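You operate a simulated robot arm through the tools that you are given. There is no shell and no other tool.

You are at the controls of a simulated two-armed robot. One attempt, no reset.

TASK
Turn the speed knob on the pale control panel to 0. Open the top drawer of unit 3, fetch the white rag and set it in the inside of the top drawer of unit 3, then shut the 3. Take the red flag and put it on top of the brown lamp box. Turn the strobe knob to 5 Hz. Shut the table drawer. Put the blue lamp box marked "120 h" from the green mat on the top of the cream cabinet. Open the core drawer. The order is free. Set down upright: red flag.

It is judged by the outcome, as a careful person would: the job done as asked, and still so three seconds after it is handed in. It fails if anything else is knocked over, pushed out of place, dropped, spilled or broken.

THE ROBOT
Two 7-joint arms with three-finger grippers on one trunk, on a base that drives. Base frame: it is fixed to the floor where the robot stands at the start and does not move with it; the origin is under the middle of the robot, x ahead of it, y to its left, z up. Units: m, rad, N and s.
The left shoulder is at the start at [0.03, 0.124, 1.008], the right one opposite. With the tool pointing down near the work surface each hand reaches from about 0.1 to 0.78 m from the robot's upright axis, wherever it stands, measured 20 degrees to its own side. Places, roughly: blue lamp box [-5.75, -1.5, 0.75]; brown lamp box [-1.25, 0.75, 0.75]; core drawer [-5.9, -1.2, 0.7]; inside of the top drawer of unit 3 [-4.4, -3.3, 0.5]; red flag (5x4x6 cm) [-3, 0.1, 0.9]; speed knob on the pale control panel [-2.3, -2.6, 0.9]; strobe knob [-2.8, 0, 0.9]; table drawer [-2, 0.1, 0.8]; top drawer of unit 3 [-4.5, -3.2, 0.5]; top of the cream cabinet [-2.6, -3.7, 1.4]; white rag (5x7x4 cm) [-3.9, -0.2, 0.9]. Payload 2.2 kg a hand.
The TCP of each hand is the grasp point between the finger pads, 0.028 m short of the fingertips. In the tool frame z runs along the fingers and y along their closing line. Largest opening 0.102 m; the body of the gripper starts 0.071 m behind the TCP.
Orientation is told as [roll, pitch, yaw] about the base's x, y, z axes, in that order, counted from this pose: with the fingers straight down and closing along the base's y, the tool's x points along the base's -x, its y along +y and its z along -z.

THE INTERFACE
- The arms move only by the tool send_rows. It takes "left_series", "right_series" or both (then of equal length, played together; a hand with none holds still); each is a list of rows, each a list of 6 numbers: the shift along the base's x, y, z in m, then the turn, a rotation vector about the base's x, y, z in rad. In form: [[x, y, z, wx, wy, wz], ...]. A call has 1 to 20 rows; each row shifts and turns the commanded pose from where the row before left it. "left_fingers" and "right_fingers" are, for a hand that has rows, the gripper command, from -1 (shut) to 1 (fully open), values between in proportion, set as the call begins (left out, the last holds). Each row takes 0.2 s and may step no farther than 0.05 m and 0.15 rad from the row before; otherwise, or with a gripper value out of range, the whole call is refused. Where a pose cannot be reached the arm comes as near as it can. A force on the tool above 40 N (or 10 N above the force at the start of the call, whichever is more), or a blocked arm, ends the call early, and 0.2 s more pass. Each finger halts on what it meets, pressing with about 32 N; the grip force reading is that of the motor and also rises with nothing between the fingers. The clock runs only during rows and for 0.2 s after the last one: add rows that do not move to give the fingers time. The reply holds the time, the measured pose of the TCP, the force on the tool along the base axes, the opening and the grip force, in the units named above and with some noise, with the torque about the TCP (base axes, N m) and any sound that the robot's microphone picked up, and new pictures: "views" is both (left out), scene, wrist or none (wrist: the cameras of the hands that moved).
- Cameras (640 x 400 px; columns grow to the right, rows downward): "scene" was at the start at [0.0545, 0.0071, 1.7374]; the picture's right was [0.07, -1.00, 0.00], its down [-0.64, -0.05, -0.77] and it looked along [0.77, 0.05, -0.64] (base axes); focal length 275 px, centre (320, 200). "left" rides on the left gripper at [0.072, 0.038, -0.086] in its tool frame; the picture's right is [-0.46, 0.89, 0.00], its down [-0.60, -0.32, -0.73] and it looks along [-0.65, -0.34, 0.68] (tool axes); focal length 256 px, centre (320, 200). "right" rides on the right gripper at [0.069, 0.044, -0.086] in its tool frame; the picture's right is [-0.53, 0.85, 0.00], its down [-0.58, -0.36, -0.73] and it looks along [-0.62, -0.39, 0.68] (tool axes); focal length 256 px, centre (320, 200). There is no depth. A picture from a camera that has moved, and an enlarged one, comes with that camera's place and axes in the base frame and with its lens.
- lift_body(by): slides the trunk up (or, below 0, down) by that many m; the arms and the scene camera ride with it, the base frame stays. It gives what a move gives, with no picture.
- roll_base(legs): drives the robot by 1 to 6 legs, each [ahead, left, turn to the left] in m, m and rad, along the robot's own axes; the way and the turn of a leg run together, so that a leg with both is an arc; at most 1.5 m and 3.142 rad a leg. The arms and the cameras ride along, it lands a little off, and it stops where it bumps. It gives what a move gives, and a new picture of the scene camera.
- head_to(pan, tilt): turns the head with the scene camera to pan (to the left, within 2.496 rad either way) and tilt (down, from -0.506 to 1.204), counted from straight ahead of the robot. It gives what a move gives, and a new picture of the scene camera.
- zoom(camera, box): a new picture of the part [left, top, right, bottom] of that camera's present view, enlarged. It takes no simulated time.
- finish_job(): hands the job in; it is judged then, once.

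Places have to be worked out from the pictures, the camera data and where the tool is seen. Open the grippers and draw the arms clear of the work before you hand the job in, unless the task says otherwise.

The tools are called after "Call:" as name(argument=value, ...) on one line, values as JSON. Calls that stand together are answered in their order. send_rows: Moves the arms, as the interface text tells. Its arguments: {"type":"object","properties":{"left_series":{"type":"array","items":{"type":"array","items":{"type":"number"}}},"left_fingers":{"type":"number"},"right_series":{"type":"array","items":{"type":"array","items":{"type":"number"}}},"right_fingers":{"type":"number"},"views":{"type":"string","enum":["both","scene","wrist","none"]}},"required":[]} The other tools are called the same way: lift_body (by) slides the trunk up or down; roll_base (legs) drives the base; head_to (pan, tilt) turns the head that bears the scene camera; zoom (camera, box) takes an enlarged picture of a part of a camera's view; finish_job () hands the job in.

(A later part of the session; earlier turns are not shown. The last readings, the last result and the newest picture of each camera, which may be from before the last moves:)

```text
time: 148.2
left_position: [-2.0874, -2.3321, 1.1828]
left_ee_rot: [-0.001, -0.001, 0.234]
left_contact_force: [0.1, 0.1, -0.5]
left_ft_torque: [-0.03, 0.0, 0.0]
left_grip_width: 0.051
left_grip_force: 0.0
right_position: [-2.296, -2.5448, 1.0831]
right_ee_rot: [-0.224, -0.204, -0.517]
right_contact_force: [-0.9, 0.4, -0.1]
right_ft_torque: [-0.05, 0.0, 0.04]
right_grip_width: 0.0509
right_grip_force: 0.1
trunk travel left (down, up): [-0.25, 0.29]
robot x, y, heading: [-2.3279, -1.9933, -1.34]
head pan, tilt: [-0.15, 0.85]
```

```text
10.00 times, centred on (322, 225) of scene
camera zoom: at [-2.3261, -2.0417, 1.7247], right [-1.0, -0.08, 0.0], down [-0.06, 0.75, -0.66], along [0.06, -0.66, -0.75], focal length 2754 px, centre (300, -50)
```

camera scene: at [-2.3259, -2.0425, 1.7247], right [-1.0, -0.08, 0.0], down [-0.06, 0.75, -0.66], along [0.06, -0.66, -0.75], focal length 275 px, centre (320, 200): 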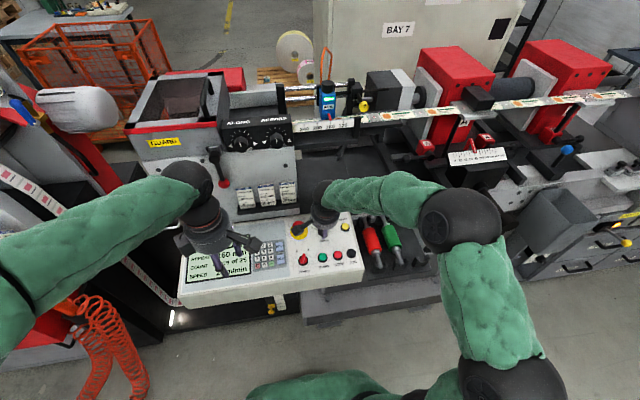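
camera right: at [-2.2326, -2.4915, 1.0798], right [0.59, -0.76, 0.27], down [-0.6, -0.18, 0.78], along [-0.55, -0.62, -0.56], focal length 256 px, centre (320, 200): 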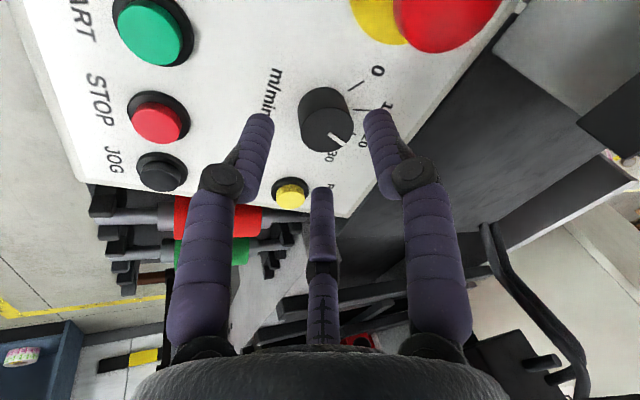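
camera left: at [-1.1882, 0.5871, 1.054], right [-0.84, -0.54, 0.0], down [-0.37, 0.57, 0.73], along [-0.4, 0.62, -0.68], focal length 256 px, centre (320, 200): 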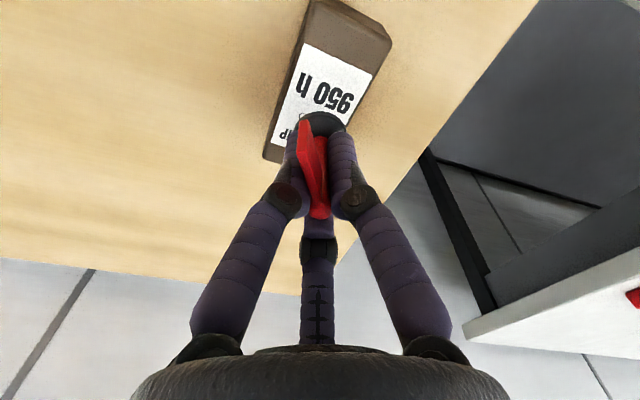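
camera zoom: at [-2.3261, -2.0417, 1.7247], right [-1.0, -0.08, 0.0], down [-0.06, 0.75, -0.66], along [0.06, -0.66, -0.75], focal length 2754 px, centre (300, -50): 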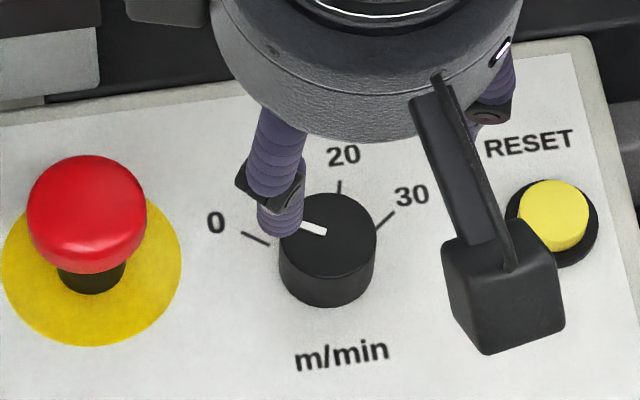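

The two views disagree slightly now. I'll take sharper zooms to measure the pointer against the 0 tick.

Call:
zoom(camera="right", box=[288, 45, 352, 85])

Call:
send_rows(right_series=[[-0.02, 0.035, 0.02, 0, 0, 0], [-0.02, 0.035, 0.02, 0, 0, 0], [-0.02, 0.035, 0.02, 0, 0, 0]], right_fingers=0.0, views="none")

Call:
zoom(camera="scene", box=[304, 215, 344, 240])

Call:
zoom(camera="right", box=[240, 0, 400, 100])

```text
10.00 times, centred on (320, 65) of right
camera zoom: at [-2.3391, -2.4507, 1.142], right [0.9, 0.44, -0.08], down [0.26, -0.37, 0.89], along [0.37, -0.82, -0.44], focal length 2560 px, centre (320, 1550)
```

zoom: 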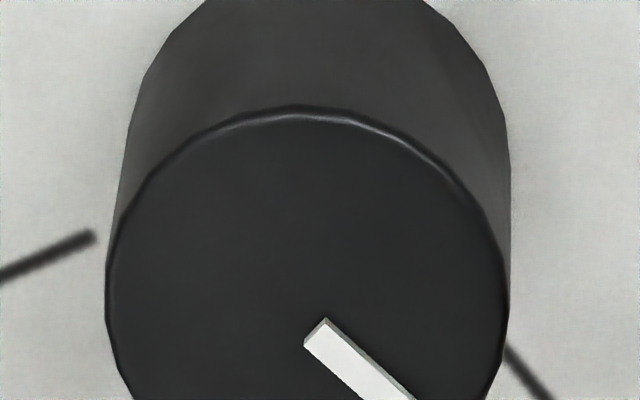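

```text
time: 149.0
left_position: [-2.0879, -2.3305, 1.1843]
left_ee_rot: [-0.003, 0.0, 0.235]
left_contact_force: [0.5, -0.1, 0.0]
left_ft_torque: [-0.07, 0.01, 0.0]
left_grip_width: 0.0509
left_grip_force: 0.0
right_position: [-2.3555, -2.44, 1.1416]
right_ee_rot: [-0.225, -0.206, -0.516]
right_contact_force: [-0.3, -0.1, 0.9]
right_ft_torque: [-0.05, -0.03, -0.01]
right_grip_width: 0.0509
right_grip_force: 0.1
trunk travel left (down, up): [-0.25, 0.29]
robot x, y, heading: [-2.3231, -1.9947, -1.338]
head pan, tilt: [-0.15, 0.85]
```

```text
16.00 times, centred on (324, 228) of scene
camera zoom: at [-2.3271, -2.0404, 1.7248], right [-1.0, -0.08, 0.0], down [-0.06, 0.75, -0.66], along [0.06, -0.66, -0.75], focal length 4407 px, centre (256, -240)
```

zoom: 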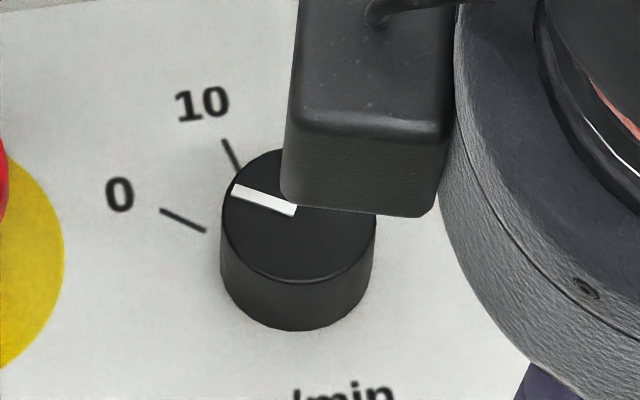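

```text
4.00 times, centred on (320, 50) of right
camera zoom: at [-2.3984, -2.3456, 1.2002], right [0.9, 0.44, -0.08], down [0.25, -0.37, 0.9], along [0.37, -0.82, -0.44], focal length 1024 px, centre (320, 800)
```

zoom: 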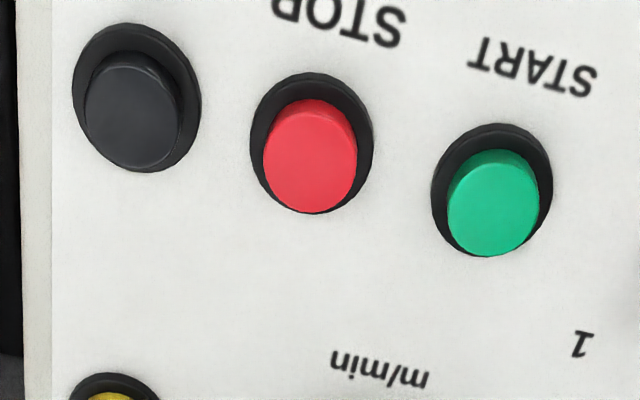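

The pointer is now about 7° past 0. I'll regrip once more, turn back about 0.12 rad, and open gently.

Call:
send_rows(right_series=[[0.02, -0.035, -0.02, 0, 0, 0], [0.02, -0.035, -0.02, 0, 0, 0], [0.02, -0.035, -0.02, 0, 0, 0], [0.0021, -0.0112, -0.0352, 0, 0, 0], [0.0021, -0.0112, -0.0352, 0, 0, 0], [0.0021, -0.0112, -0.0352, 0, 0, 0], [0, 0, 0, 0, 0, 0]], right_fingers=0.0, views="none")

Call:
send_rows(right_series=[[0, 0, 0, 0, 0, 0], [0, 0, 0, 0, 0, 0], [0, 0, 0, 0, 0, 0]], right_fingers=-1, views="none")

Call:
zoom(camera="scene", box=[304, 215, 344, 240])

```text
time: 150.6
left_position: [-2.0876, -2.3328, 1.1828]
left_ee_rot: [-0.001, -0.002, 0.235]
left_contact_force: [0.2, 0.3, -0.3]
left_ft_torque: [0.02, 0.01, 0.02]
left_grip_width: 0.051
left_grip_force: 0.0
right_position: [-2.2898, -2.5789, 0.977]
right_ee_rot: [-0.225, -0.203, -0.518]
right_contact_force: [0.0, -0.1, -0.3]
right_ft_torque: [-0.01, 0.03, 0.0]
right_grip_width: 0.051
right_grip_force: 0.0
trunk travel left (down, up): [-0.25, 0.29]
robot x, y, heading: [-2.3252, -1.996, -1.334]
head pan, tilt: [-0.15, 0.85]
```

```text
time: 151.4
left_position: [-2.0865, -2.3326, 1.1822]
left_ee_rot: [0.002, 0.003, 0.235]
left_contact_force: [-0.2, -0.1, 0.4]
left_ft_torque: [-0.01, -0.03, 0.04]
left_grip_width: 0.051
left_grip_force: 0.0
right_position: [-2.2899, -2.579, 0.9753]
right_ee_rot: [-0.225, -0.204, -0.516]
right_contact_force: [-1.5, -1.1, 0.4]
right_ft_torque: [0.13, 0.29, -0.13]
right_grip_width: 0.0333
right_grip_force: 45.1
trunk travel left (down, up): [-0.25, 0.29]
robot x, y, heading: [-2.3257, -1.9913, -1.334]
head pan, tilt: [-0.15, 0.85]
```

```text
16.00 times, centred on (324, 228) of scene
camera zoom: at [-2.3258, -2.0433, 1.7247], right [-1.0, -0.08, 0.0], down [-0.06, 0.75, -0.66], along [0.06, -0.66, -0.75], focal length 4407 px, centre (256, -240)
```

zoom: 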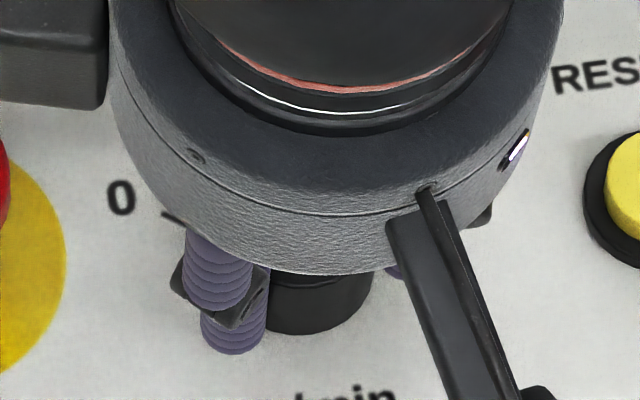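

Call:
send_rows(right_series=[[0, 0, 0, 0.0037, -0.0176, -0.0572], [0, 0, 0, 0.0037, -0.0176, -0.0572], [0, 0, 0, 0, 0, 0]], right_fingers=-1, views="none")

Call:
send_rows(right_series=[[0, 0, 0, 0, 0, 0], [0, 0, 0, 0, 0, 0]], right_fingers=-0.28, views="none")

Call:
send_rows(right_series=[[0, 0, 0, 0, 0, 0], [0, 0, 0, 0, 0, 0], [-0.0019, 0.0088, 0.0286, 0, 0, 0], [-0.0025, 0.0117, 0.0382, 0, 0, 0], [-0.0025, 0.0117, 0.0382, 0, 0, 0], [-0.04, 0.015, 0.02, 0, 0, 0], [-0.04, 0.015, 0.02, 0, 0, 0]], right_fingers=0.0, views="none")

Call:
zoom(camera="scene", box=[304, 215, 344, 240])

Call:
zoom(camera="right", box=[240, 0, 480, 150])

```text
time: 152.2
left_position: [-2.088, -2.3332, 1.1824]
left_ee_rot: [0.001, 0.0, 0.237]
left_contact_force: [1.1, 0.7, -0.4]
left_ft_torque: [0.0, 0.01, 0.0]
left_grip_width: 0.0511
left_grip_force: 0.1
right_position: [-2.2895, -2.5793, 0.9756]
right_ee_rot: [-0.197, -0.229, -0.637]
right_contact_force: [-1.7, 3.0, -4.3]
right_ft_torque: [0.31, 0.75, -0.1]
right_grip_width: 0.0334
right_grip_force: 45.0
trunk travel left (down, up): [-0.25, 0.29]
robot x, y, heading: [-2.3234, -1.9949, -1.339]
head pan, tilt: [-0.15, 0.85]
```

```text
time: 152.8
left_position: [-2.0872, -2.3331, 1.1824]
left_ee_rot: [0.0, 0.002, 0.234]
left_contact_force: [0.8, 0.2, 0.7]
left_ft_torque: [-0.02, 0.01, -0.01]
left_grip_width: 0.0516
left_grip_force: 0.0
right_position: [-2.2898, -2.5809, 0.9775]
right_ee_rot: [-0.197, -0.229, -0.637]
right_contact_force: [-0.2, -0.8, 0.6]
right_ft_torque: [0.01, -0.01, 0.05]
right_grip_width: 0.0366
right_grip_force: 0.0
trunk travel left (down, up): [-0.25, 0.29]
robot x, y, heading: [-2.3212, -1.9954, -1.336]
head pan, tilt: [-0.15, 0.85]
```

```text
time: 154.4
left_position: [-2.0871, -2.3314, 1.1827]
left_ee_rot: [0.0, -0.002, 0.237]
left_contact_force: [-0.7, -0.2, 0.1]
left_ft_torque: [-0.03, -0.01, 0.02]
left_grip_width: 0.051
left_grip_force: 0.1
right_position: [-2.3794, -2.5157, 1.1206]
right_ee_rot: [-0.198, -0.229, -0.637]
right_contact_force: [0.3, -0.1, 0.3]
right_ft_torque: [-0.02, -0.01, 0.0]
right_grip_width: 0.051
right_grip_force: 0.1
trunk travel left (down, up): [-0.25, 0.29]
robot x, y, heading: [-2.3274, -1.9955, -1.339]
head pan, tilt: [-0.15, 0.85]
```

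```text
16.00 times, centred on (324, 228) of scene
camera zoom: at [-2.3266, -2.0414, 1.7247], right [-1.0, -0.08, 0.0], down [-0.06, 0.75, -0.66], along [0.06, -0.66, -0.75], focal length 4407 px, centre (256, -240)
```

zoom: 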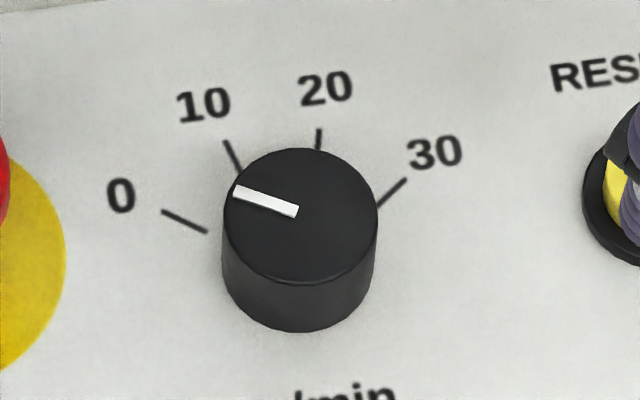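

```text
2.67 times, centred on (360, 75) of right
camera zoom: at [-2.4129, -2.4174, 1.1787], right [0.94, 0.34, -0.04], down [0.18, -0.4, 0.9], along [0.29, -0.85, -0.44], focal length 683 px, centre (213, 533)
```

zoom: 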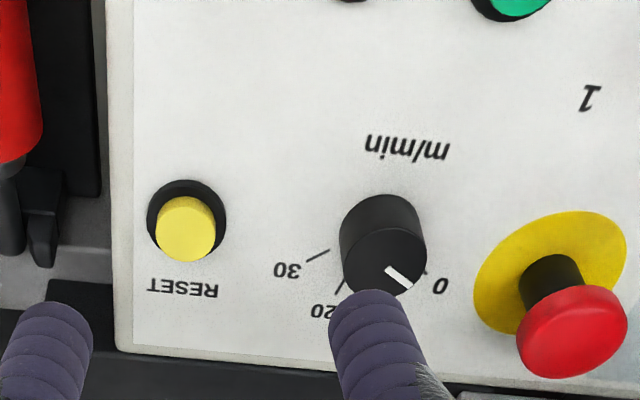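

Using the knob's own base as the centre, the ticks are 40° apart and the pointer lies on 0 within about 3° in both views. I'll bring the right hand back to neutral and back away.

Call:
send_rows(right_series=[[-0.005, 0.01, 0.03, 0.1, 0.025, 0], [-0.008, 0.03, 0.015, 0.1, 0.025, 0], [-0.008, 0.03, 0.01, 0.1, 0.025, 0], [-0.008, 0.03, 0.01, 0, 0, -0.14], [-0.008, 0.03, 0.01, 0, 0, -0.14], [-0.008, 0.03, 0, 0, 0, -0.14], [-0.008, 0.03, 0, 0, 0, -0.14], [-0.008, 0.02, 0, 0, 0, -0.14]], right_fingers=1, views="none")

Call:
zoom(camera="scene", box=[270, 190, 382, 260])

```text
time: 156.2
left_position: [-2.0867, -2.3321, 1.1835]
left_ee_rot: [0.001, 0.002, 0.236]
left_contact_force: [-0.3, 0.3, 0.2]
left_ft_torque: [0.01, -0.03, 0.02]
left_grip_width: 0.051
left_grip_force: 0.1
right_position: [-2.439, -2.307, 1.1944]
right_ee_rot: [-0.003, 0.01, -1.358]
right_contact_force: [0.9, -0.2, -0.4]
right_ft_torque: [0.01, -0.02, -0.03]
right_grip_width: 0.1019
right_grip_force: 0.1
trunk travel left (down, up): [-0.25, 0.29]
robot x, y, heading: [-2.3199, -1.9949, -1.338]
head pan, tilt: [-0.15, 0.85]
```

```text
5.71 times, centred on (326, 225) of scene
camera zoom: at [-2.3262, -2.0422, 1.7247], right [-1.0, -0.08, 0.0], down [-0.06, 0.75, -0.66], along [0.06, -0.66, -0.75], focal length 1574 px, centre (286, 57)
```

zoom: 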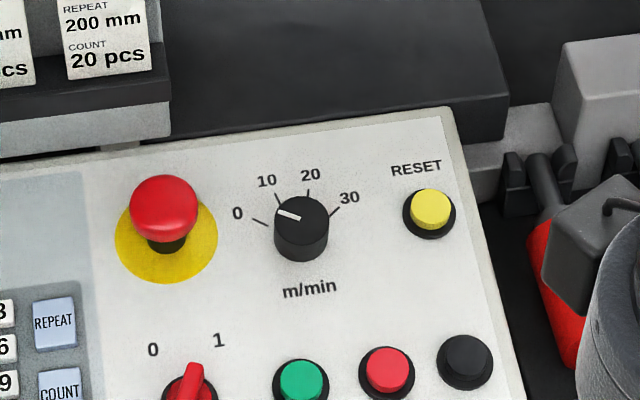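

The knob clearly points to 0. Now I'll back off, turn around and go to the third table for the white rag.

Call:
roll_base(legs=[[-0.5, 0, 0], [0, 0, 3.1416], [0.15, 1.0, 0]])

Call:
head_to(pan=0.1, tilt=0.6)

```text
refused: 3.1416 is not a number from -3.14159 to 3.14159
```

```text
time: 157.0
left_position: [-2.0866, -2.3324, 1.1828]
left_ee_rot: [0.002, 0.002, 0.237]
left_contact_force: [0.5, 0.3, 0.3]
left_ft_torque: [0.0, 0.0, 0.0]
left_grip_width: 0.0508
left_grip_force: 0.1
right_position: [-2.4383, -2.3063, 1.1944]
right_ee_rot: [-0.005, 0.013, -1.359]
right_contact_force: [0.1, 0.4, -0.7]
right_ft_torque: [-0.01, 0.02, 0.01]
right_grip_width: 0.1019
right_grip_force: 0.1
trunk travel left (down, up): [-0.25, 0.29]
robot x, y, heading: [-2.3256, -1.9962, -1.337]
head pan, tilt: [0.099, 0.6]
camera scene: at [-2.3035, -2.0484, 1.7455], right [-0.94, -0.33, 0.0], down [-0.18, 0.53, -0.82], along [0.27, -0.78, -0.57], focal length 275 px, centre (320, 200)
```

scene: 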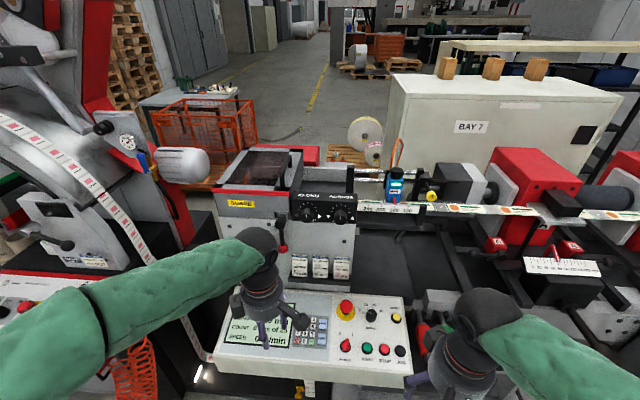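

The turn value was a hair too large, so nothing moved. Retrying with 3.14.

Call:
roll_base(legs=[[-0.5, 0, 0], [0, 0, 3.14], [0.15, 1.0, 0]])

Call:
head_to(pan=0.1, tilt=0.6)

```text
time: 172.1
left_position: [-3.6803, -1.2475, 1.1829]
left_ee_rot: [-0.001, 0.0, -2.899]
left_contact_force: [-0.3, -0.9, 1.0]
left_ft_torque: [0.0, 0.02, 0.02]
left_grip_width: 0.0509
left_grip_force: 0.1
right_position: [-3.3291, -1.2695, 1.1959]
right_ee_rot: [-0.005, 0.012, 1.79]
right_contact_force: [0.0, -0.5, -0.2]
right_ft_torque: [-0.03, 0.0, 0.01]
right_grip_width: 0.1015
right_grip_force: 0.1
trunk travel left (down, up): [-0.25, 0.29]
robot x, y, heading: [-3.4415, -1.586, 1.817]
head pan, tilt: [0.099, 0.6]
camera scene: at [-3.4637, -1.5279, 1.7456], right [0.94, 0.33, 0.0], down [0.19, -0.53, -0.82], along [-0.28, 0.78, -0.57], focal length 275 px, centre (320, 200)
```

scene: 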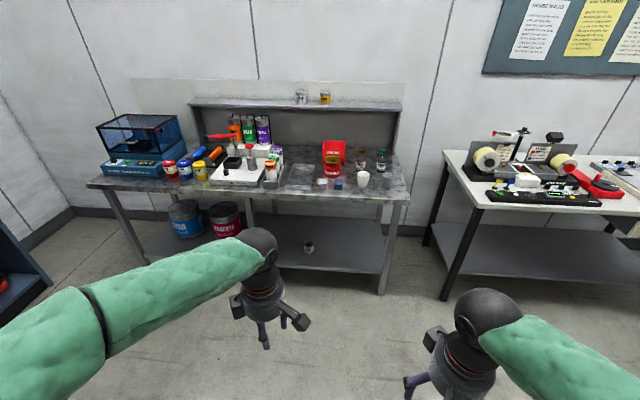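

```text
time: 172.7
left_position: [-3.6786, -1.2461, 1.1828]
left_ee_rot: [-0.001, 0.0, -2.897]
left_contact_force: [1.1, 0.0, 0.2]
left_ft_torque: [0.01, 0.02, 0.01]
left_grip_width: 0.0512
left_grip_force: 0.0
right_position: [-3.3294, -1.2707, 1.195]
right_ee_rot: [-0.004, 0.012, 1.791]
right_contact_force: [0.7, 0.2, -1.0]
right_ft_torque: [0.03, -0.01, 0.03]
right_grip_width: 0.1018
right_grip_force: 0.0
trunk travel left (down, up): [-0.25, 0.29]
robot x, y, heading: [-3.4408, -1.5828, 1.817]
head pan, tilt: [0.099, 0.6]
camera scene: at [-3.463, -1.5278, 1.7456], right [0.94, 0.33, 0.0], down [0.19, -0.53, -0.83], along [-0.28, 0.78, -0.56], focal length 275 px, centre (320, 200)
```

scene: 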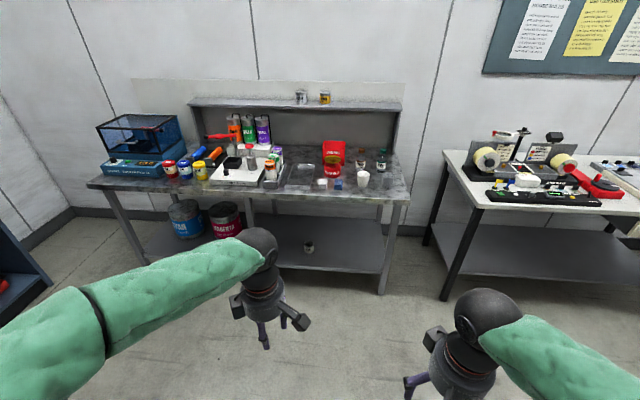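

Call:
zoom(camera="scene", box=[270, 130, 414, 220])

Call:
zoom(camera="scene", box=[440, 120, 640, 245])

```text
4.44 times, centred on (342, 175) of scene
camera zoom: at [-3.463, -1.5278, 1.7456], right [0.94, 0.33, 0.0], down [0.19, -0.53, -0.83], along [-0.28, 0.78, -0.56], focal length 1224 px, centre (222, 311)
```

zoom: 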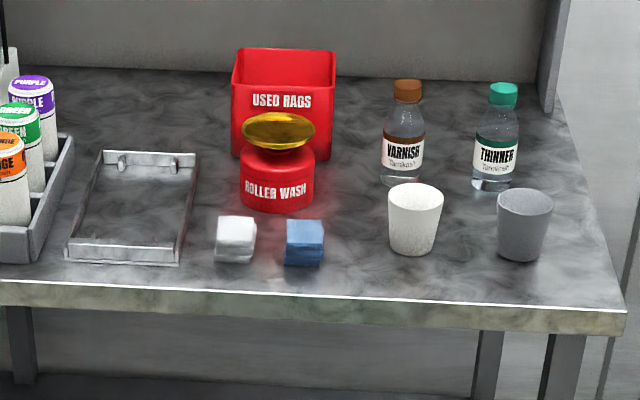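

```text
3.20 times, centred on (540, 182) of scene
camera zoom: at [-3.463, -1.5278, 1.7456], right [0.94, 0.33, 0.0], down [0.19, -0.53, -0.83], along [-0.28, 0.78, -0.56], focal length 881 px, centre (-384, 256)
```

zoom: 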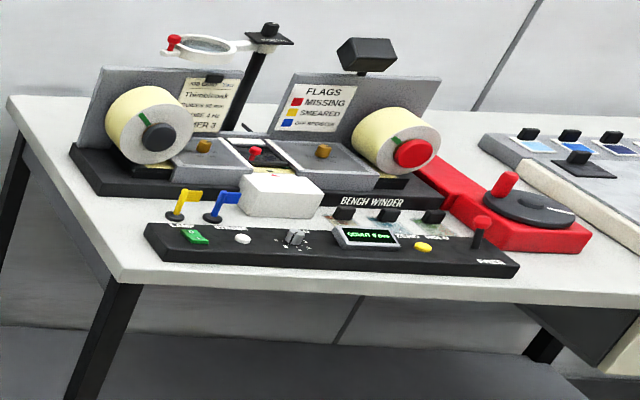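

The white rag sits near the front edge of the third table at about (-3.915, -0.215), between a tray and the blue rag. My left hand's orientation already suits the gap. I'll drive forward to reach it.

Call:
roll_base(legs=[[0.82, 0.0, 0]])

Call:
head_to(pan=0.15, tilt=0.85)

Call:
zoom(camera="left", box=[0, 0, 640, 400])

```text
time: 176.9
left_position: [-3.8764, -0.4735, 1.1814]
left_ee_rot: [-0.002, 0.0, -2.893]
left_contact_force: [0.0, 0.6, 0.8]
left_ft_torque: [-0.02, -0.01, 0.01]
left_grip_width: 0.0511
left_grip_force: 0.0
right_position: [-3.5257, -0.4942, 1.1956]
right_ee_rot: [-0.003, 0.011, 1.798]
right_contact_force: [0.0, -0.1, 0.4]
right_ft_torque: [-0.02, 0.0, 0.02]
right_grip_width: 0.1022
right_grip_force: 0.1
trunk travel left (down, up): [-0.25, 0.29]
robot x, y, heading: [-3.6325, -0.8107, 1.816]
head pan, tilt: [0.099, 0.6]
camera scene: at [-3.6574, -0.7526, 1.7455], right [0.94, 0.34, 0.0], down [0.19, -0.53, -0.82], along [-0.28, 0.78, -0.57], focal length 275 px, centre (320, 200)
```

scene: 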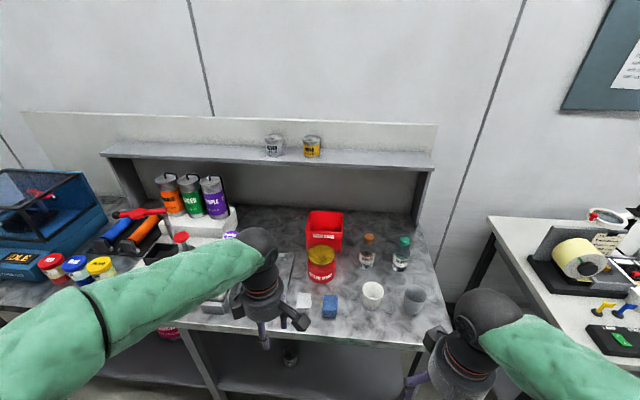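

```text
time: 177.7
left_position: [-3.8753, -0.4725, 1.1828]
left_ee_rot: [0.0, -0.001, -2.893]
left_contact_force: [-0.5, 0.5, 0.3]
left_ft_torque: [-0.02, -0.04, 0.02]
left_grip_width: 0.0507
left_grip_force: 0.1
right_position: [-3.5239, -0.4943, 1.1959]
right_ee_rot: [-0.004, 0.013, 1.798]
right_contact_force: [-0.6, 0.4, 0.0]
right_ft_torque: [0.04, 0.06, 0.03]
right_grip_width: 0.102
right_grip_force: 0.1
trunk travel left (down, up): [-0.25, 0.29]
robot x, y, heading: [-3.6318, -0.8071, 1.824]
head pan, tilt: [0.15, 0.85]
camera scene: at [-3.6574, -0.7643, 1.7247], right [0.92, 0.39, 0.0], down [0.29, -0.69, -0.66], along [-0.26, 0.61, -0.75], focal length 275 px, centre (320, 200)
```

scene: 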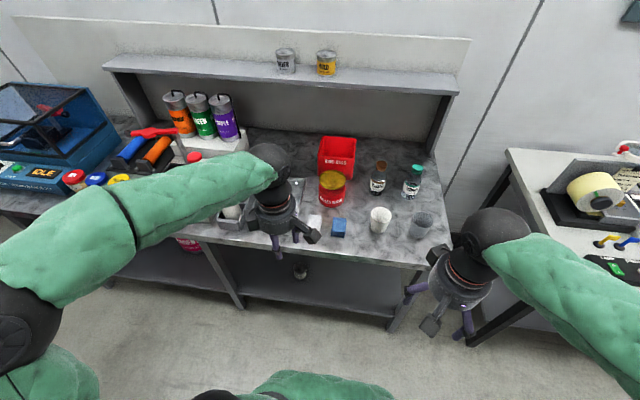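

```text
1.00 times, centred on (320, 200) of left (not enlarged: the box is as wide or as high as the picture)
camera zoom: at [-3.7961, -0.4932, 1.2689], right [-0.23, -0.97, 0.0], down [-0.66, 0.16, 0.73], along [-0.71, 0.17, -0.68], focal length 256 px, centre (320, 200)
```

zoom: 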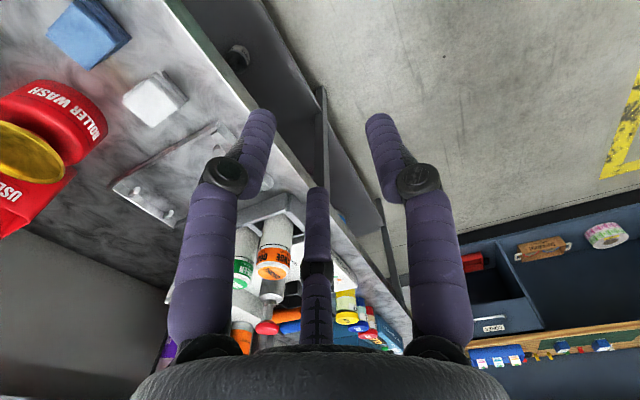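

Call:
zoom(camera="scene", box=[270, 195, 366, 255])

Call:
zoom(camera="left", box=[40, 0, 264, 140])

```text
6.67 times, centred on (318, 225) of scene
camera zoom: at [-3.6574, -0.7643, 1.7247], right [0.92, 0.39, 0.0], down [0.29, -0.69, -0.66], along [-0.26, 0.61, -0.75], focal length 1836 px, centre (333, 33)
```

zoom: 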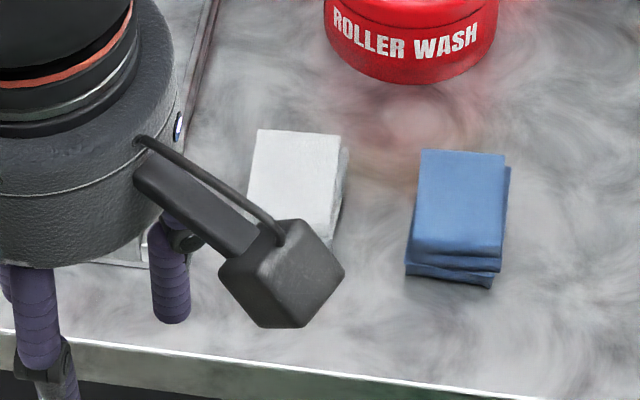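

```text
2.86 times, centred on (152, 70) of left
camera zoom: at [-3.7961, -0.4932, 1.2689], right [-0.23, -0.97, 0.0], down [-0.66, 0.16, 0.73], along [-0.71, 0.17, -0.68], focal length 731 px, centre (800, 571)
```

zoom: 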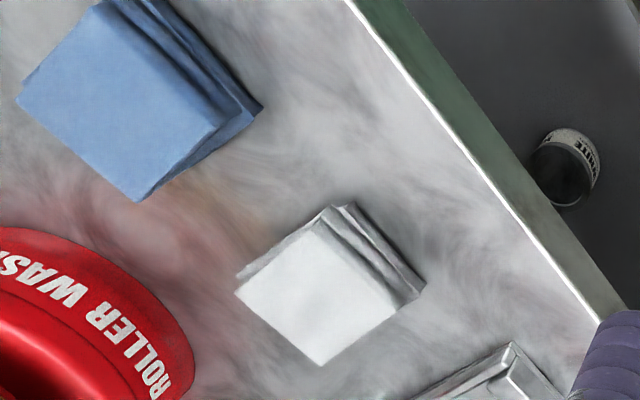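

The rag's top centre is at about (-3.906, -0.231, 0.936), and it's 5 cm wide by 7 cm deep. I'll bring the left hand over it with an 85 mm opening.

Call:
send_rows(left_series=[[-0.0052, 0.04025, -0.018, 0, 0, 0], [-0.0052, 0.04025, -0.018, 0, 0, 0], [-0.0052, 0.04025, -0.018, 0, 0, 0], [-0.0052, 0.04025, -0.018, 0, 0, 0], [-0.0052, 0.04025, -0.018, 0, 0, 0], [-0.0052, 0.04025, -0.018, 0, 0, 0], [0, 0, -0.02, 0, 0, 0]], left_fingers=0.667)

Call:
zoom(camera="scene", box=[270, 175, 366, 235])

```text
time: 179.3
left_position: [-3.9044, -0.2331, 1.0552]
left_ee_rot: [0.0, 0.001, -2.892]
left_contact_force: [-0.2, -0.8, -0.3]
left_ft_torque: [0.02, -0.02, -0.04]
left_grip_width: 0.0849
left_grip_force: 0.0
right_position: [-3.5236, -0.4949, 1.1947]
right_ee_rot: [-0.005, 0.011, 1.797]
right_contact_force: [-0.3, 0.9, 0.0]
right_ft_torque: [0.04, 0.01, -0.03]
right_grip_width: 0.102
right_grip_force: 0.1
trunk travel left (down, up): [-0.25, 0.29]
robot x, y, heading: [-3.6387, -0.8078, 1.815]
head pan, tilt: [0.15, 0.85]
camera scene: at [-3.6575, -0.7651, 1.7247], right [0.92, 0.39, 0.0], down [0.29, -0.69, -0.66], along [-0.26, 0.61, -0.75], focal length 275 px, centre (320, 200)
camera left: at [-3.8245, -0.253, 1.1406], right [-0.23, -0.97, 0.0], down [-0.66, 0.16, 0.73], along [-0.71, 0.17, -0.68], focal length 256 px, centre (320, 200)
```

scene: 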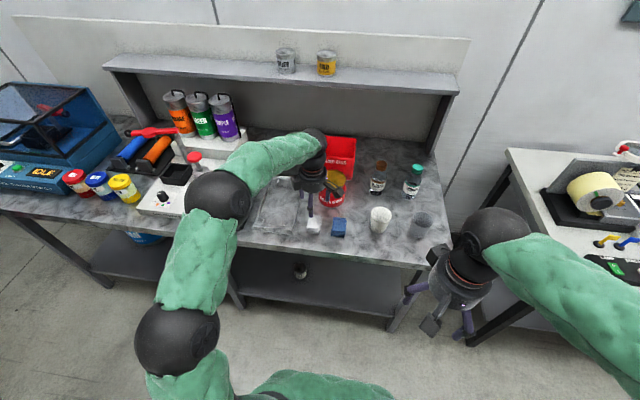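
left: 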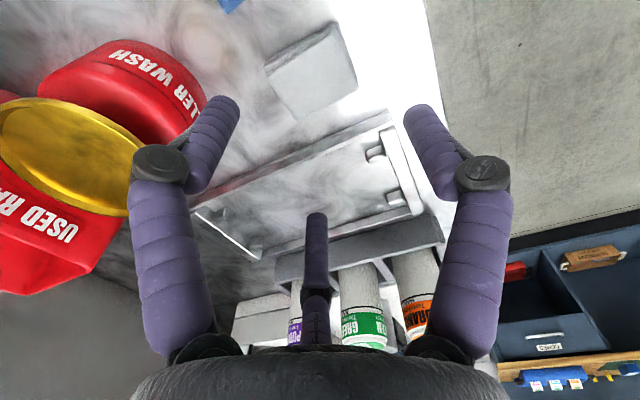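

```text
6.67 times, centred on (318, 205) of scene
camera zoom: at [-3.6575, -0.7651, 1.7247], right [0.92, 0.39, 0.0], down [0.29, -0.69, -0.66], along [-0.26, 0.61, -0.75], focal length 1836 px, centre (333, 167)
```

zoom: 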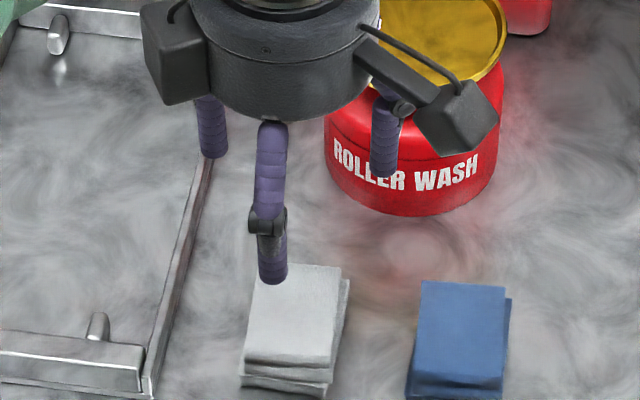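

Scene projection of the tool axis lands right on the rag's top centre. A quick wrist zoom to confirm, then I'll descend.

Call:
zoom(camera="left", box=[220, 0, 412, 120])

```text
3.33 times, centred on (316, 60) of left
camera zoom: at [-3.8245, -0.253, 1.1406], right [-0.23, -0.97, 0.0], down [-0.66, 0.16, 0.73], along [-0.71, 0.17, -0.68], focal length 853 px, centre (333, 667)
```

zoom: 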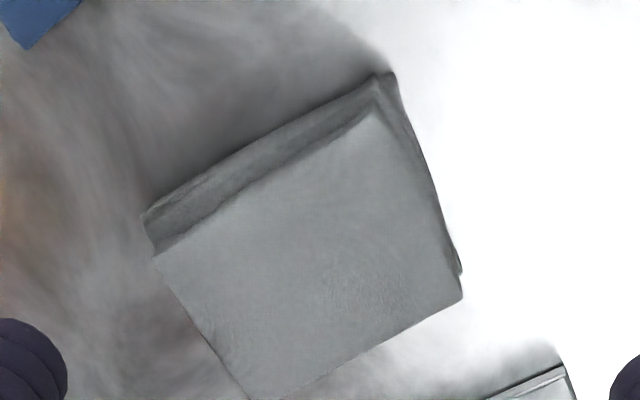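

Within 5 mm in both views. Descending around the rag, tips to just above the table.

Call:
send_rows(left_series=[[-0.0015, 0.003, -0.03, 0, 0, 0], [0, 0, -0.03, 0, 0, 0], [0, 0, -0.03, 0, 0, 0], [0, 0, -0.02, 0, 0, 0], [0, 0, -0.011, 0, 0, 0]], left_fingers=0.667)

Call:
zoom(camera="scene", box=[270, 175, 366, 235])

```text
time: 180.5
left_position: [-3.9078, -0.2284, 0.934]
left_ee_rot: [0.0, -0.001, -2.891]
left_contact_force: [-0.5, 0.3, -0.1]
left_ft_torque: [0.06, -0.01, 0.02]
left_grip_width: 0.0852
left_grip_force: 0.1
right_position: [-3.5248, -0.4939, 1.1958]
right_ee_rot: [-0.003, 0.013, 1.799]
right_contact_force: [0.2, 0.5, 0.3]
right_ft_torque: [0.0, 0.0, 0.02]
right_grip_width: 0.1019
right_grip_force: 0.0
trunk travel left (down, up): [-0.25, 0.29]
robot x, y, heading: [-3.634, -0.8088, 1.818]
head pan, tilt: [0.15, 0.85]
camera scene: at [-3.6576, -0.764, 1.7247], right [0.92, 0.39, 0.0], down [0.29, -0.69, -0.66], along [-0.26, 0.61, -0.75], focal length 275 px, centre (320, 200)
camera left: at [-3.8283, -0.2479, 1.0191], right [-0.23, -0.97, 0.0], down [-0.66, 0.16, 0.73], along [-0.71, 0.17, -0.68], focal length 256 px, centre (320, 200)
```

scene: 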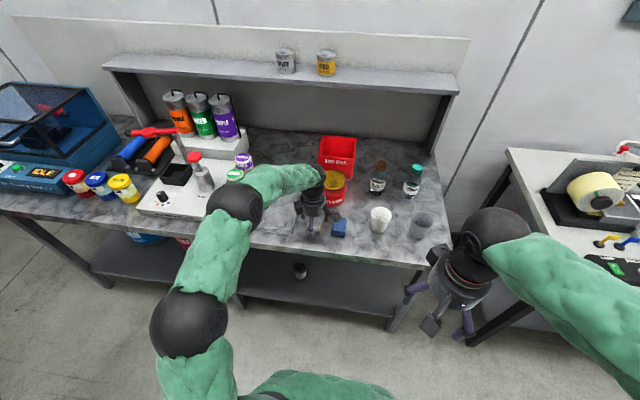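
left: 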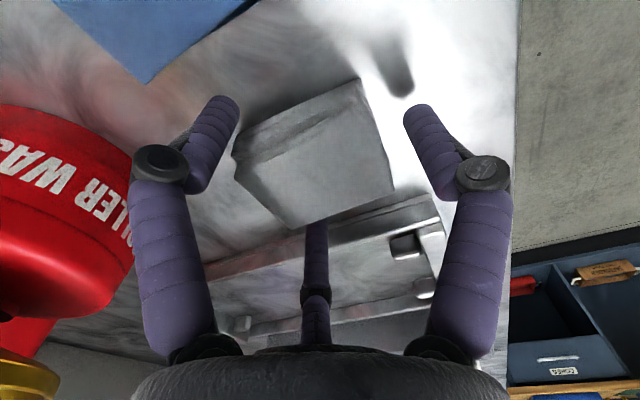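

```text
6.67 times, centred on (318, 205) of scene
camera zoom: at [-3.6576, -0.764, 1.7247], right [0.92, 0.39, 0.0], down [0.29, -0.69, -0.66], along [-0.26, 0.61, -0.75], focal length 1836 px, centre (333, 167)
```

zoom: 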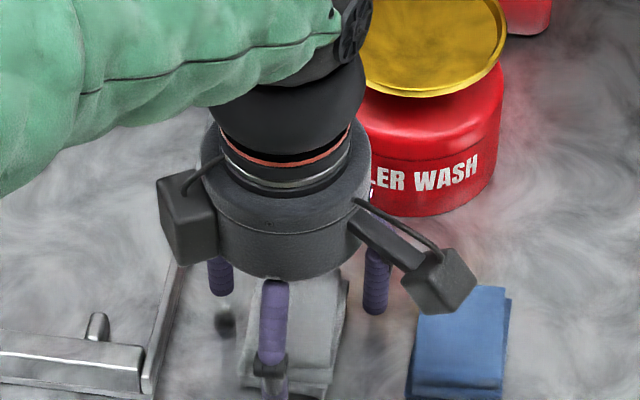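

The rag sits among the three fingers. Closing.

Call:
send_rows(left_series=[[0, 0, 0, 0, 0, 0], [0, 0, 0, 0, 0, 0], [0, 0, 0, 0, 0, 0], [0, 0, 0, 0, 0, 0]], left_fingers=-1)

Call:
zoom(camera="scene", box=[270, 175, 366, 235])

```text
time: 181.5
left_position: [-3.9067, -0.2297, 0.9339]
left_ee_rot: [0.001, 0.0, -2.893]
left_contact_force: [-0.3, -0.5, 3.6]
left_ft_torque: [-0.03, 0.03, -0.01]
left_grip_width: 0.0558
left_grip_force: 32.1
right_position: [-3.5243, -0.4957, 1.1975]
right_ee_rot: [-0.005, 0.011, 1.799]
right_contact_force: [-0.3, -0.8, 1.2]
right_ft_torque: [0.01, 0.0, 0.01]
right_grip_width: 0.1021
right_grip_force: 0.0
trunk travel left (down, up): [-0.25, 0.29]
robot x, y, heading: [-3.6313, -0.8089, 1.819]
head pan, tilt: [0.15, 0.85]
camera scene: at [-3.6573, -0.7645, 1.7247], right [0.92, 0.39, 0.0], down [0.29, -0.69, -0.66], along [-0.26, 0.61, -0.75], focal length 275 px, centre (320, 200)
camera left: at [-3.828, -0.248, 1.0199], right [-0.23, -0.97, 0.0], down [-0.66, 0.16, 0.73], along [-0.71, 0.17, -0.68], focal length 256 px, centre (320, 200)
```

scene: 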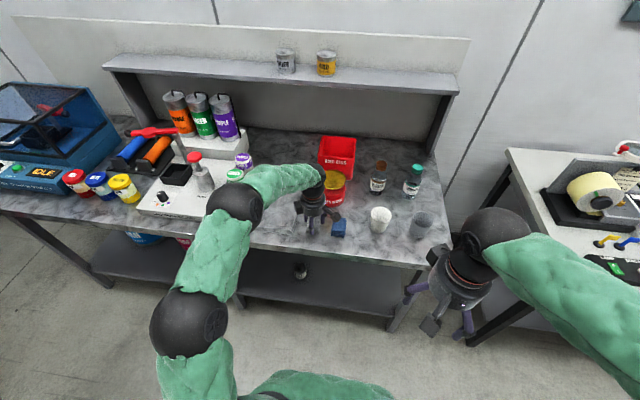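
left: 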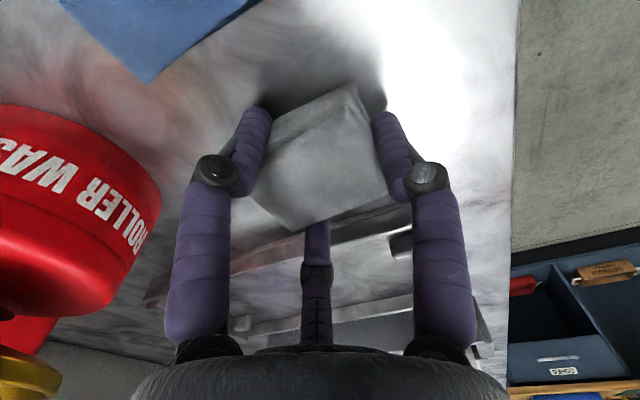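

```text
6.67 times, centred on (318, 205) of scene
camera zoom: at [-3.6573, -0.7645, 1.7247], right [0.92, 0.39, 0.0], down [0.29, -0.69, -0.66], along [-0.26, 0.61, -0.75], focal length 1836 px, centre (333, 167)
```

zoom: 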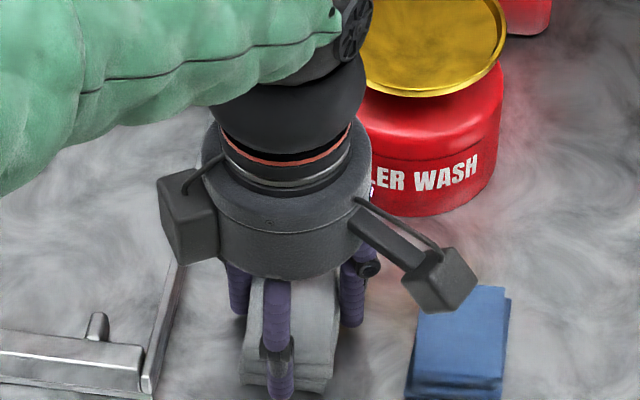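

Gripped at 55.8 mm. Lifting.

Call:
send_rows(left_series=[[0, 0, 0.02, 0, 0, 0], [0, 0, 0.03, 0, 0, 0], [0, 0, 0.04, 0, 0, 0], [0, 0, 0.04, 0, 0, 0], [0, 0, 0.04, 0, 0, 0], [0.008, -0.03, 0.03, 0, 0, 0], [0.009, -0.038, 0.02, 0, 0, 0], [0.009, -0.038, 0.0, 0, 0, 0], [0.009, -0.038, 0.0, 0, 0, 0], [0.009, -0.038, 0.0, 0, 0, 0]], left_fingers=-1)

Call:
zoom(camera="scene", box=[230, 140, 390, 240])

```text
time: 183.7
left_position: [-3.8632, -0.4111, 1.1549]
left_ee_rot: [-0.002, 0.001, -2.892]
left_contact_force: [-0.5, 0.0, -0.5]
left_ft_torque: [0.02, 0.0, -0.01]
left_grip_width: 0.0556
left_grip_force: 32.0
right_position: [-3.5243, -0.4963, 1.1951]
right_ee_rot: [-0.002, 0.009, 1.798]
right_contact_force: [0.4, -0.4, -0.4]
right_ft_torque: [0.01, 0.02, 0.0]
right_grip_width: 0.1023
right_grip_force: 0.2
trunk travel left (down, up): [-0.25, 0.29]
robot x, y, heading: [-3.6344, -0.8092, 1.814]
head pan, tilt: [0.15, 0.85]
camera scene: at [-3.6571, -0.7658, 1.7247], right [0.92, 0.39, 0.0], down [0.29, -0.69, -0.66], along [-0.26, 0.61, -0.75], focal length 275 px, centre (320, 200)
camera left: at [-3.7845, -0.4301, 1.2408], right [-0.23, -0.97, 0.0], down [-0.66, 0.16, 0.73], along [-0.71, 0.17, -0.68], focal length 256 px, centre (320, 200)
```

scene: 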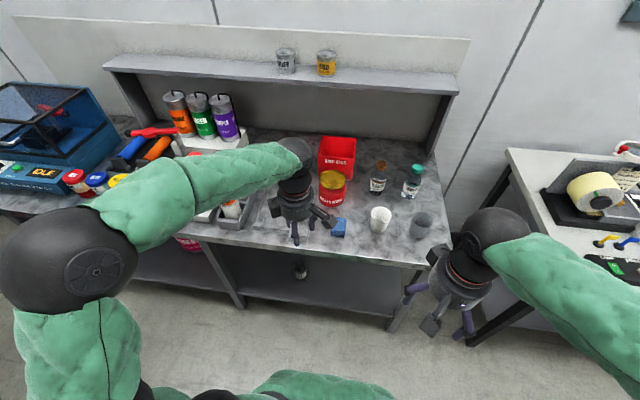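
left: 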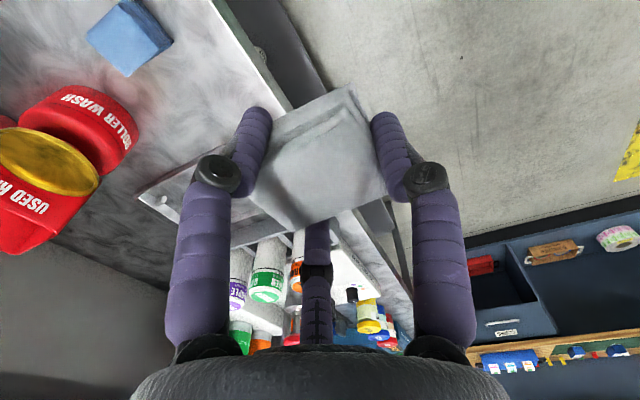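

```text
4.00 times, centred on (310, 190) of scene
camera zoom: at [-3.6571, -0.7658, 1.7247], right [0.92, 0.39, 0.0], down [0.29, -0.69, -0.66], along [-0.26, 0.61, -0.75], focal length 1102 px, centre (360, 240)
```

zoom: 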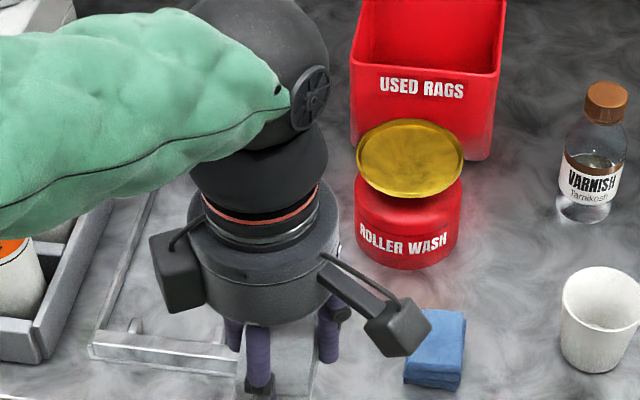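

The rag is firmly held. I'll back away, turn around, and go to the drawer units.

Call:
roll_base(legs=[[-0.6, 0, 0], [0, 0, 3.14], [0.2, -0.71, 0], [0.2, -0.71, 0]])

Call:
head_to(pan=0.0, tilt=0.6)

```text
time: 201.9
left_position: [-4.5549, -2.5605, 1.1545]
left_ee_rot: [0.001, 0.002, 0.247]
left_contact_force: [0.4, -0.7, -1.2]
left_ft_torque: [-0.04, 0.0, 0.0]
left_grip_width: 0.0551
left_grip_force: 32.3
right_position: [-4.8958, -2.4758, 1.1954]
right_ee_rot: [-0.003, 0.013, -1.347]
right_contact_force: [-0.3, 0.1, -0.5]
right_ft_torque: [-0.02, -0.02, 0.01]
right_grip_width: 0.1021
right_grip_force: 0.0
trunk travel left (down, up): [-0.25, 0.29]
robot x, y, heading: [-4.7858, -2.163, -1.328]
head pan, tilt: [0.15, 0.85]
camera scene: at [-4.7635, -2.204, 1.7247], right [-0.92, -0.39, 0.0], down [-0.29, 0.69, -0.66], along [0.26, -0.61, -0.75], focal length 275 px, centre (320, 200)
```

scene: 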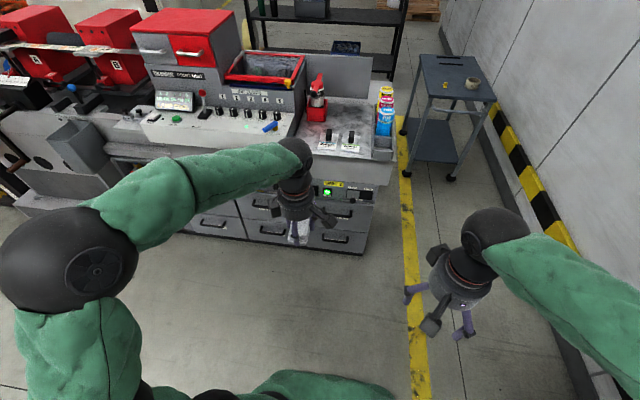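

```text
time: 202.7
left_position: [-4.5549, -2.5609, 1.1548]
left_ee_rot: [-0.001, 0.0, 0.249]
left_contact_force: [0.3, -0.2, -0.3]
left_ft_torque: [-0.01, 0.0, 0.0]
left_grip_width: 0.0549
left_grip_force: 32.0
right_position: [-4.8936, -2.4745, 1.195]
right_ee_rot: [-0.004, 0.012, -1.347]
right_contact_force: [0.6, 0.0, 0.9]
right_ft_torque: [-0.04, 0.03, 0.01]
right_grip_width: 0.1019
right_grip_force: 0.0
trunk travel left (down, up): [-0.25, 0.29]
robot x, y, heading: [-4.787, -2.1643, -1.323]
head pan, tilt: [0.0, 0.6]
camera scene: at [-4.7714, -2.2171, 1.7455], right [-0.97, -0.24, 0.0], down [-0.14, 0.55, -0.82], along [0.2, -0.8, -0.57], focal length 275 px, centre (320, 200)
```

scene: 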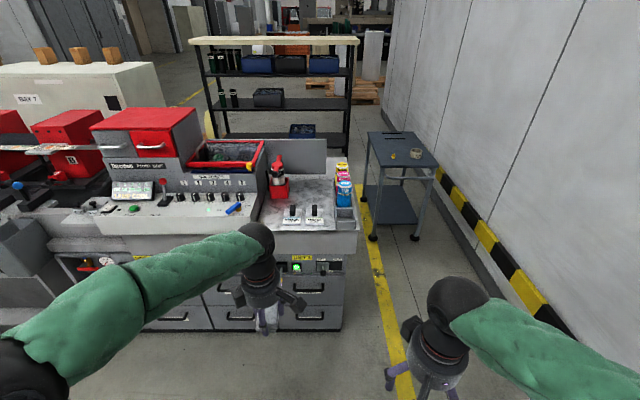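

Call:
zoom(camera="scene", box=[200, 235, 360, 335])

Call:
zoom(camera="scene", box=[180, 20, 460, 240])

```text
4.00 times, centred on (280, 285) of scene
camera zoom: at [-4.7714, -2.2171, 1.7455], right [-0.97, -0.24, 0.0], down [-0.14, 0.55, -0.82], along [0.2, -0.8, -0.57], focal length 1102 px, centre (480, -140)
```

zoom: 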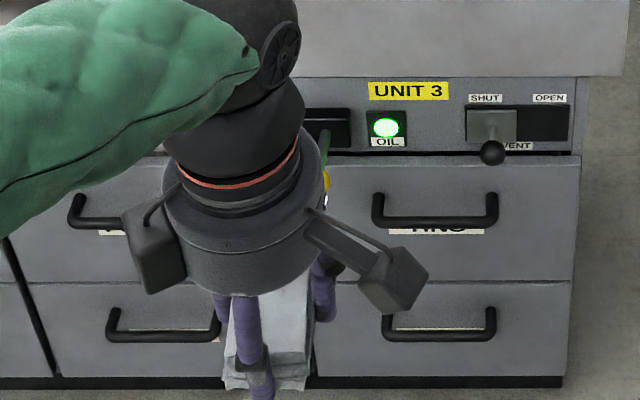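

```text
1.82 times, centred on (320, 130) of scene
camera zoom: at [-4.7714, -2.2171, 1.7455], right [-0.97, -0.24, 0.0], down [-0.14, 0.55, -0.82], along [0.2, -0.8, -0.57], focal length 501 px, centre (320, 327)
```

zoom: 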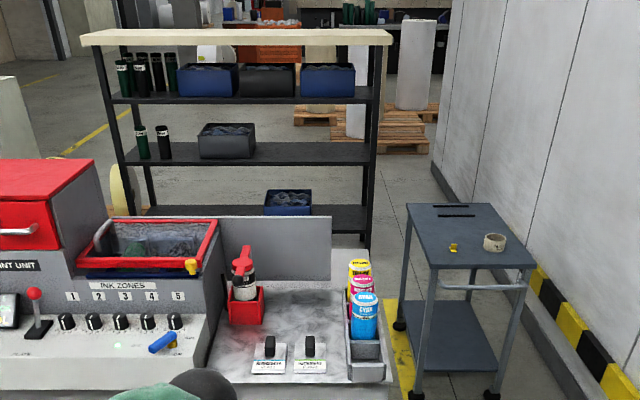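

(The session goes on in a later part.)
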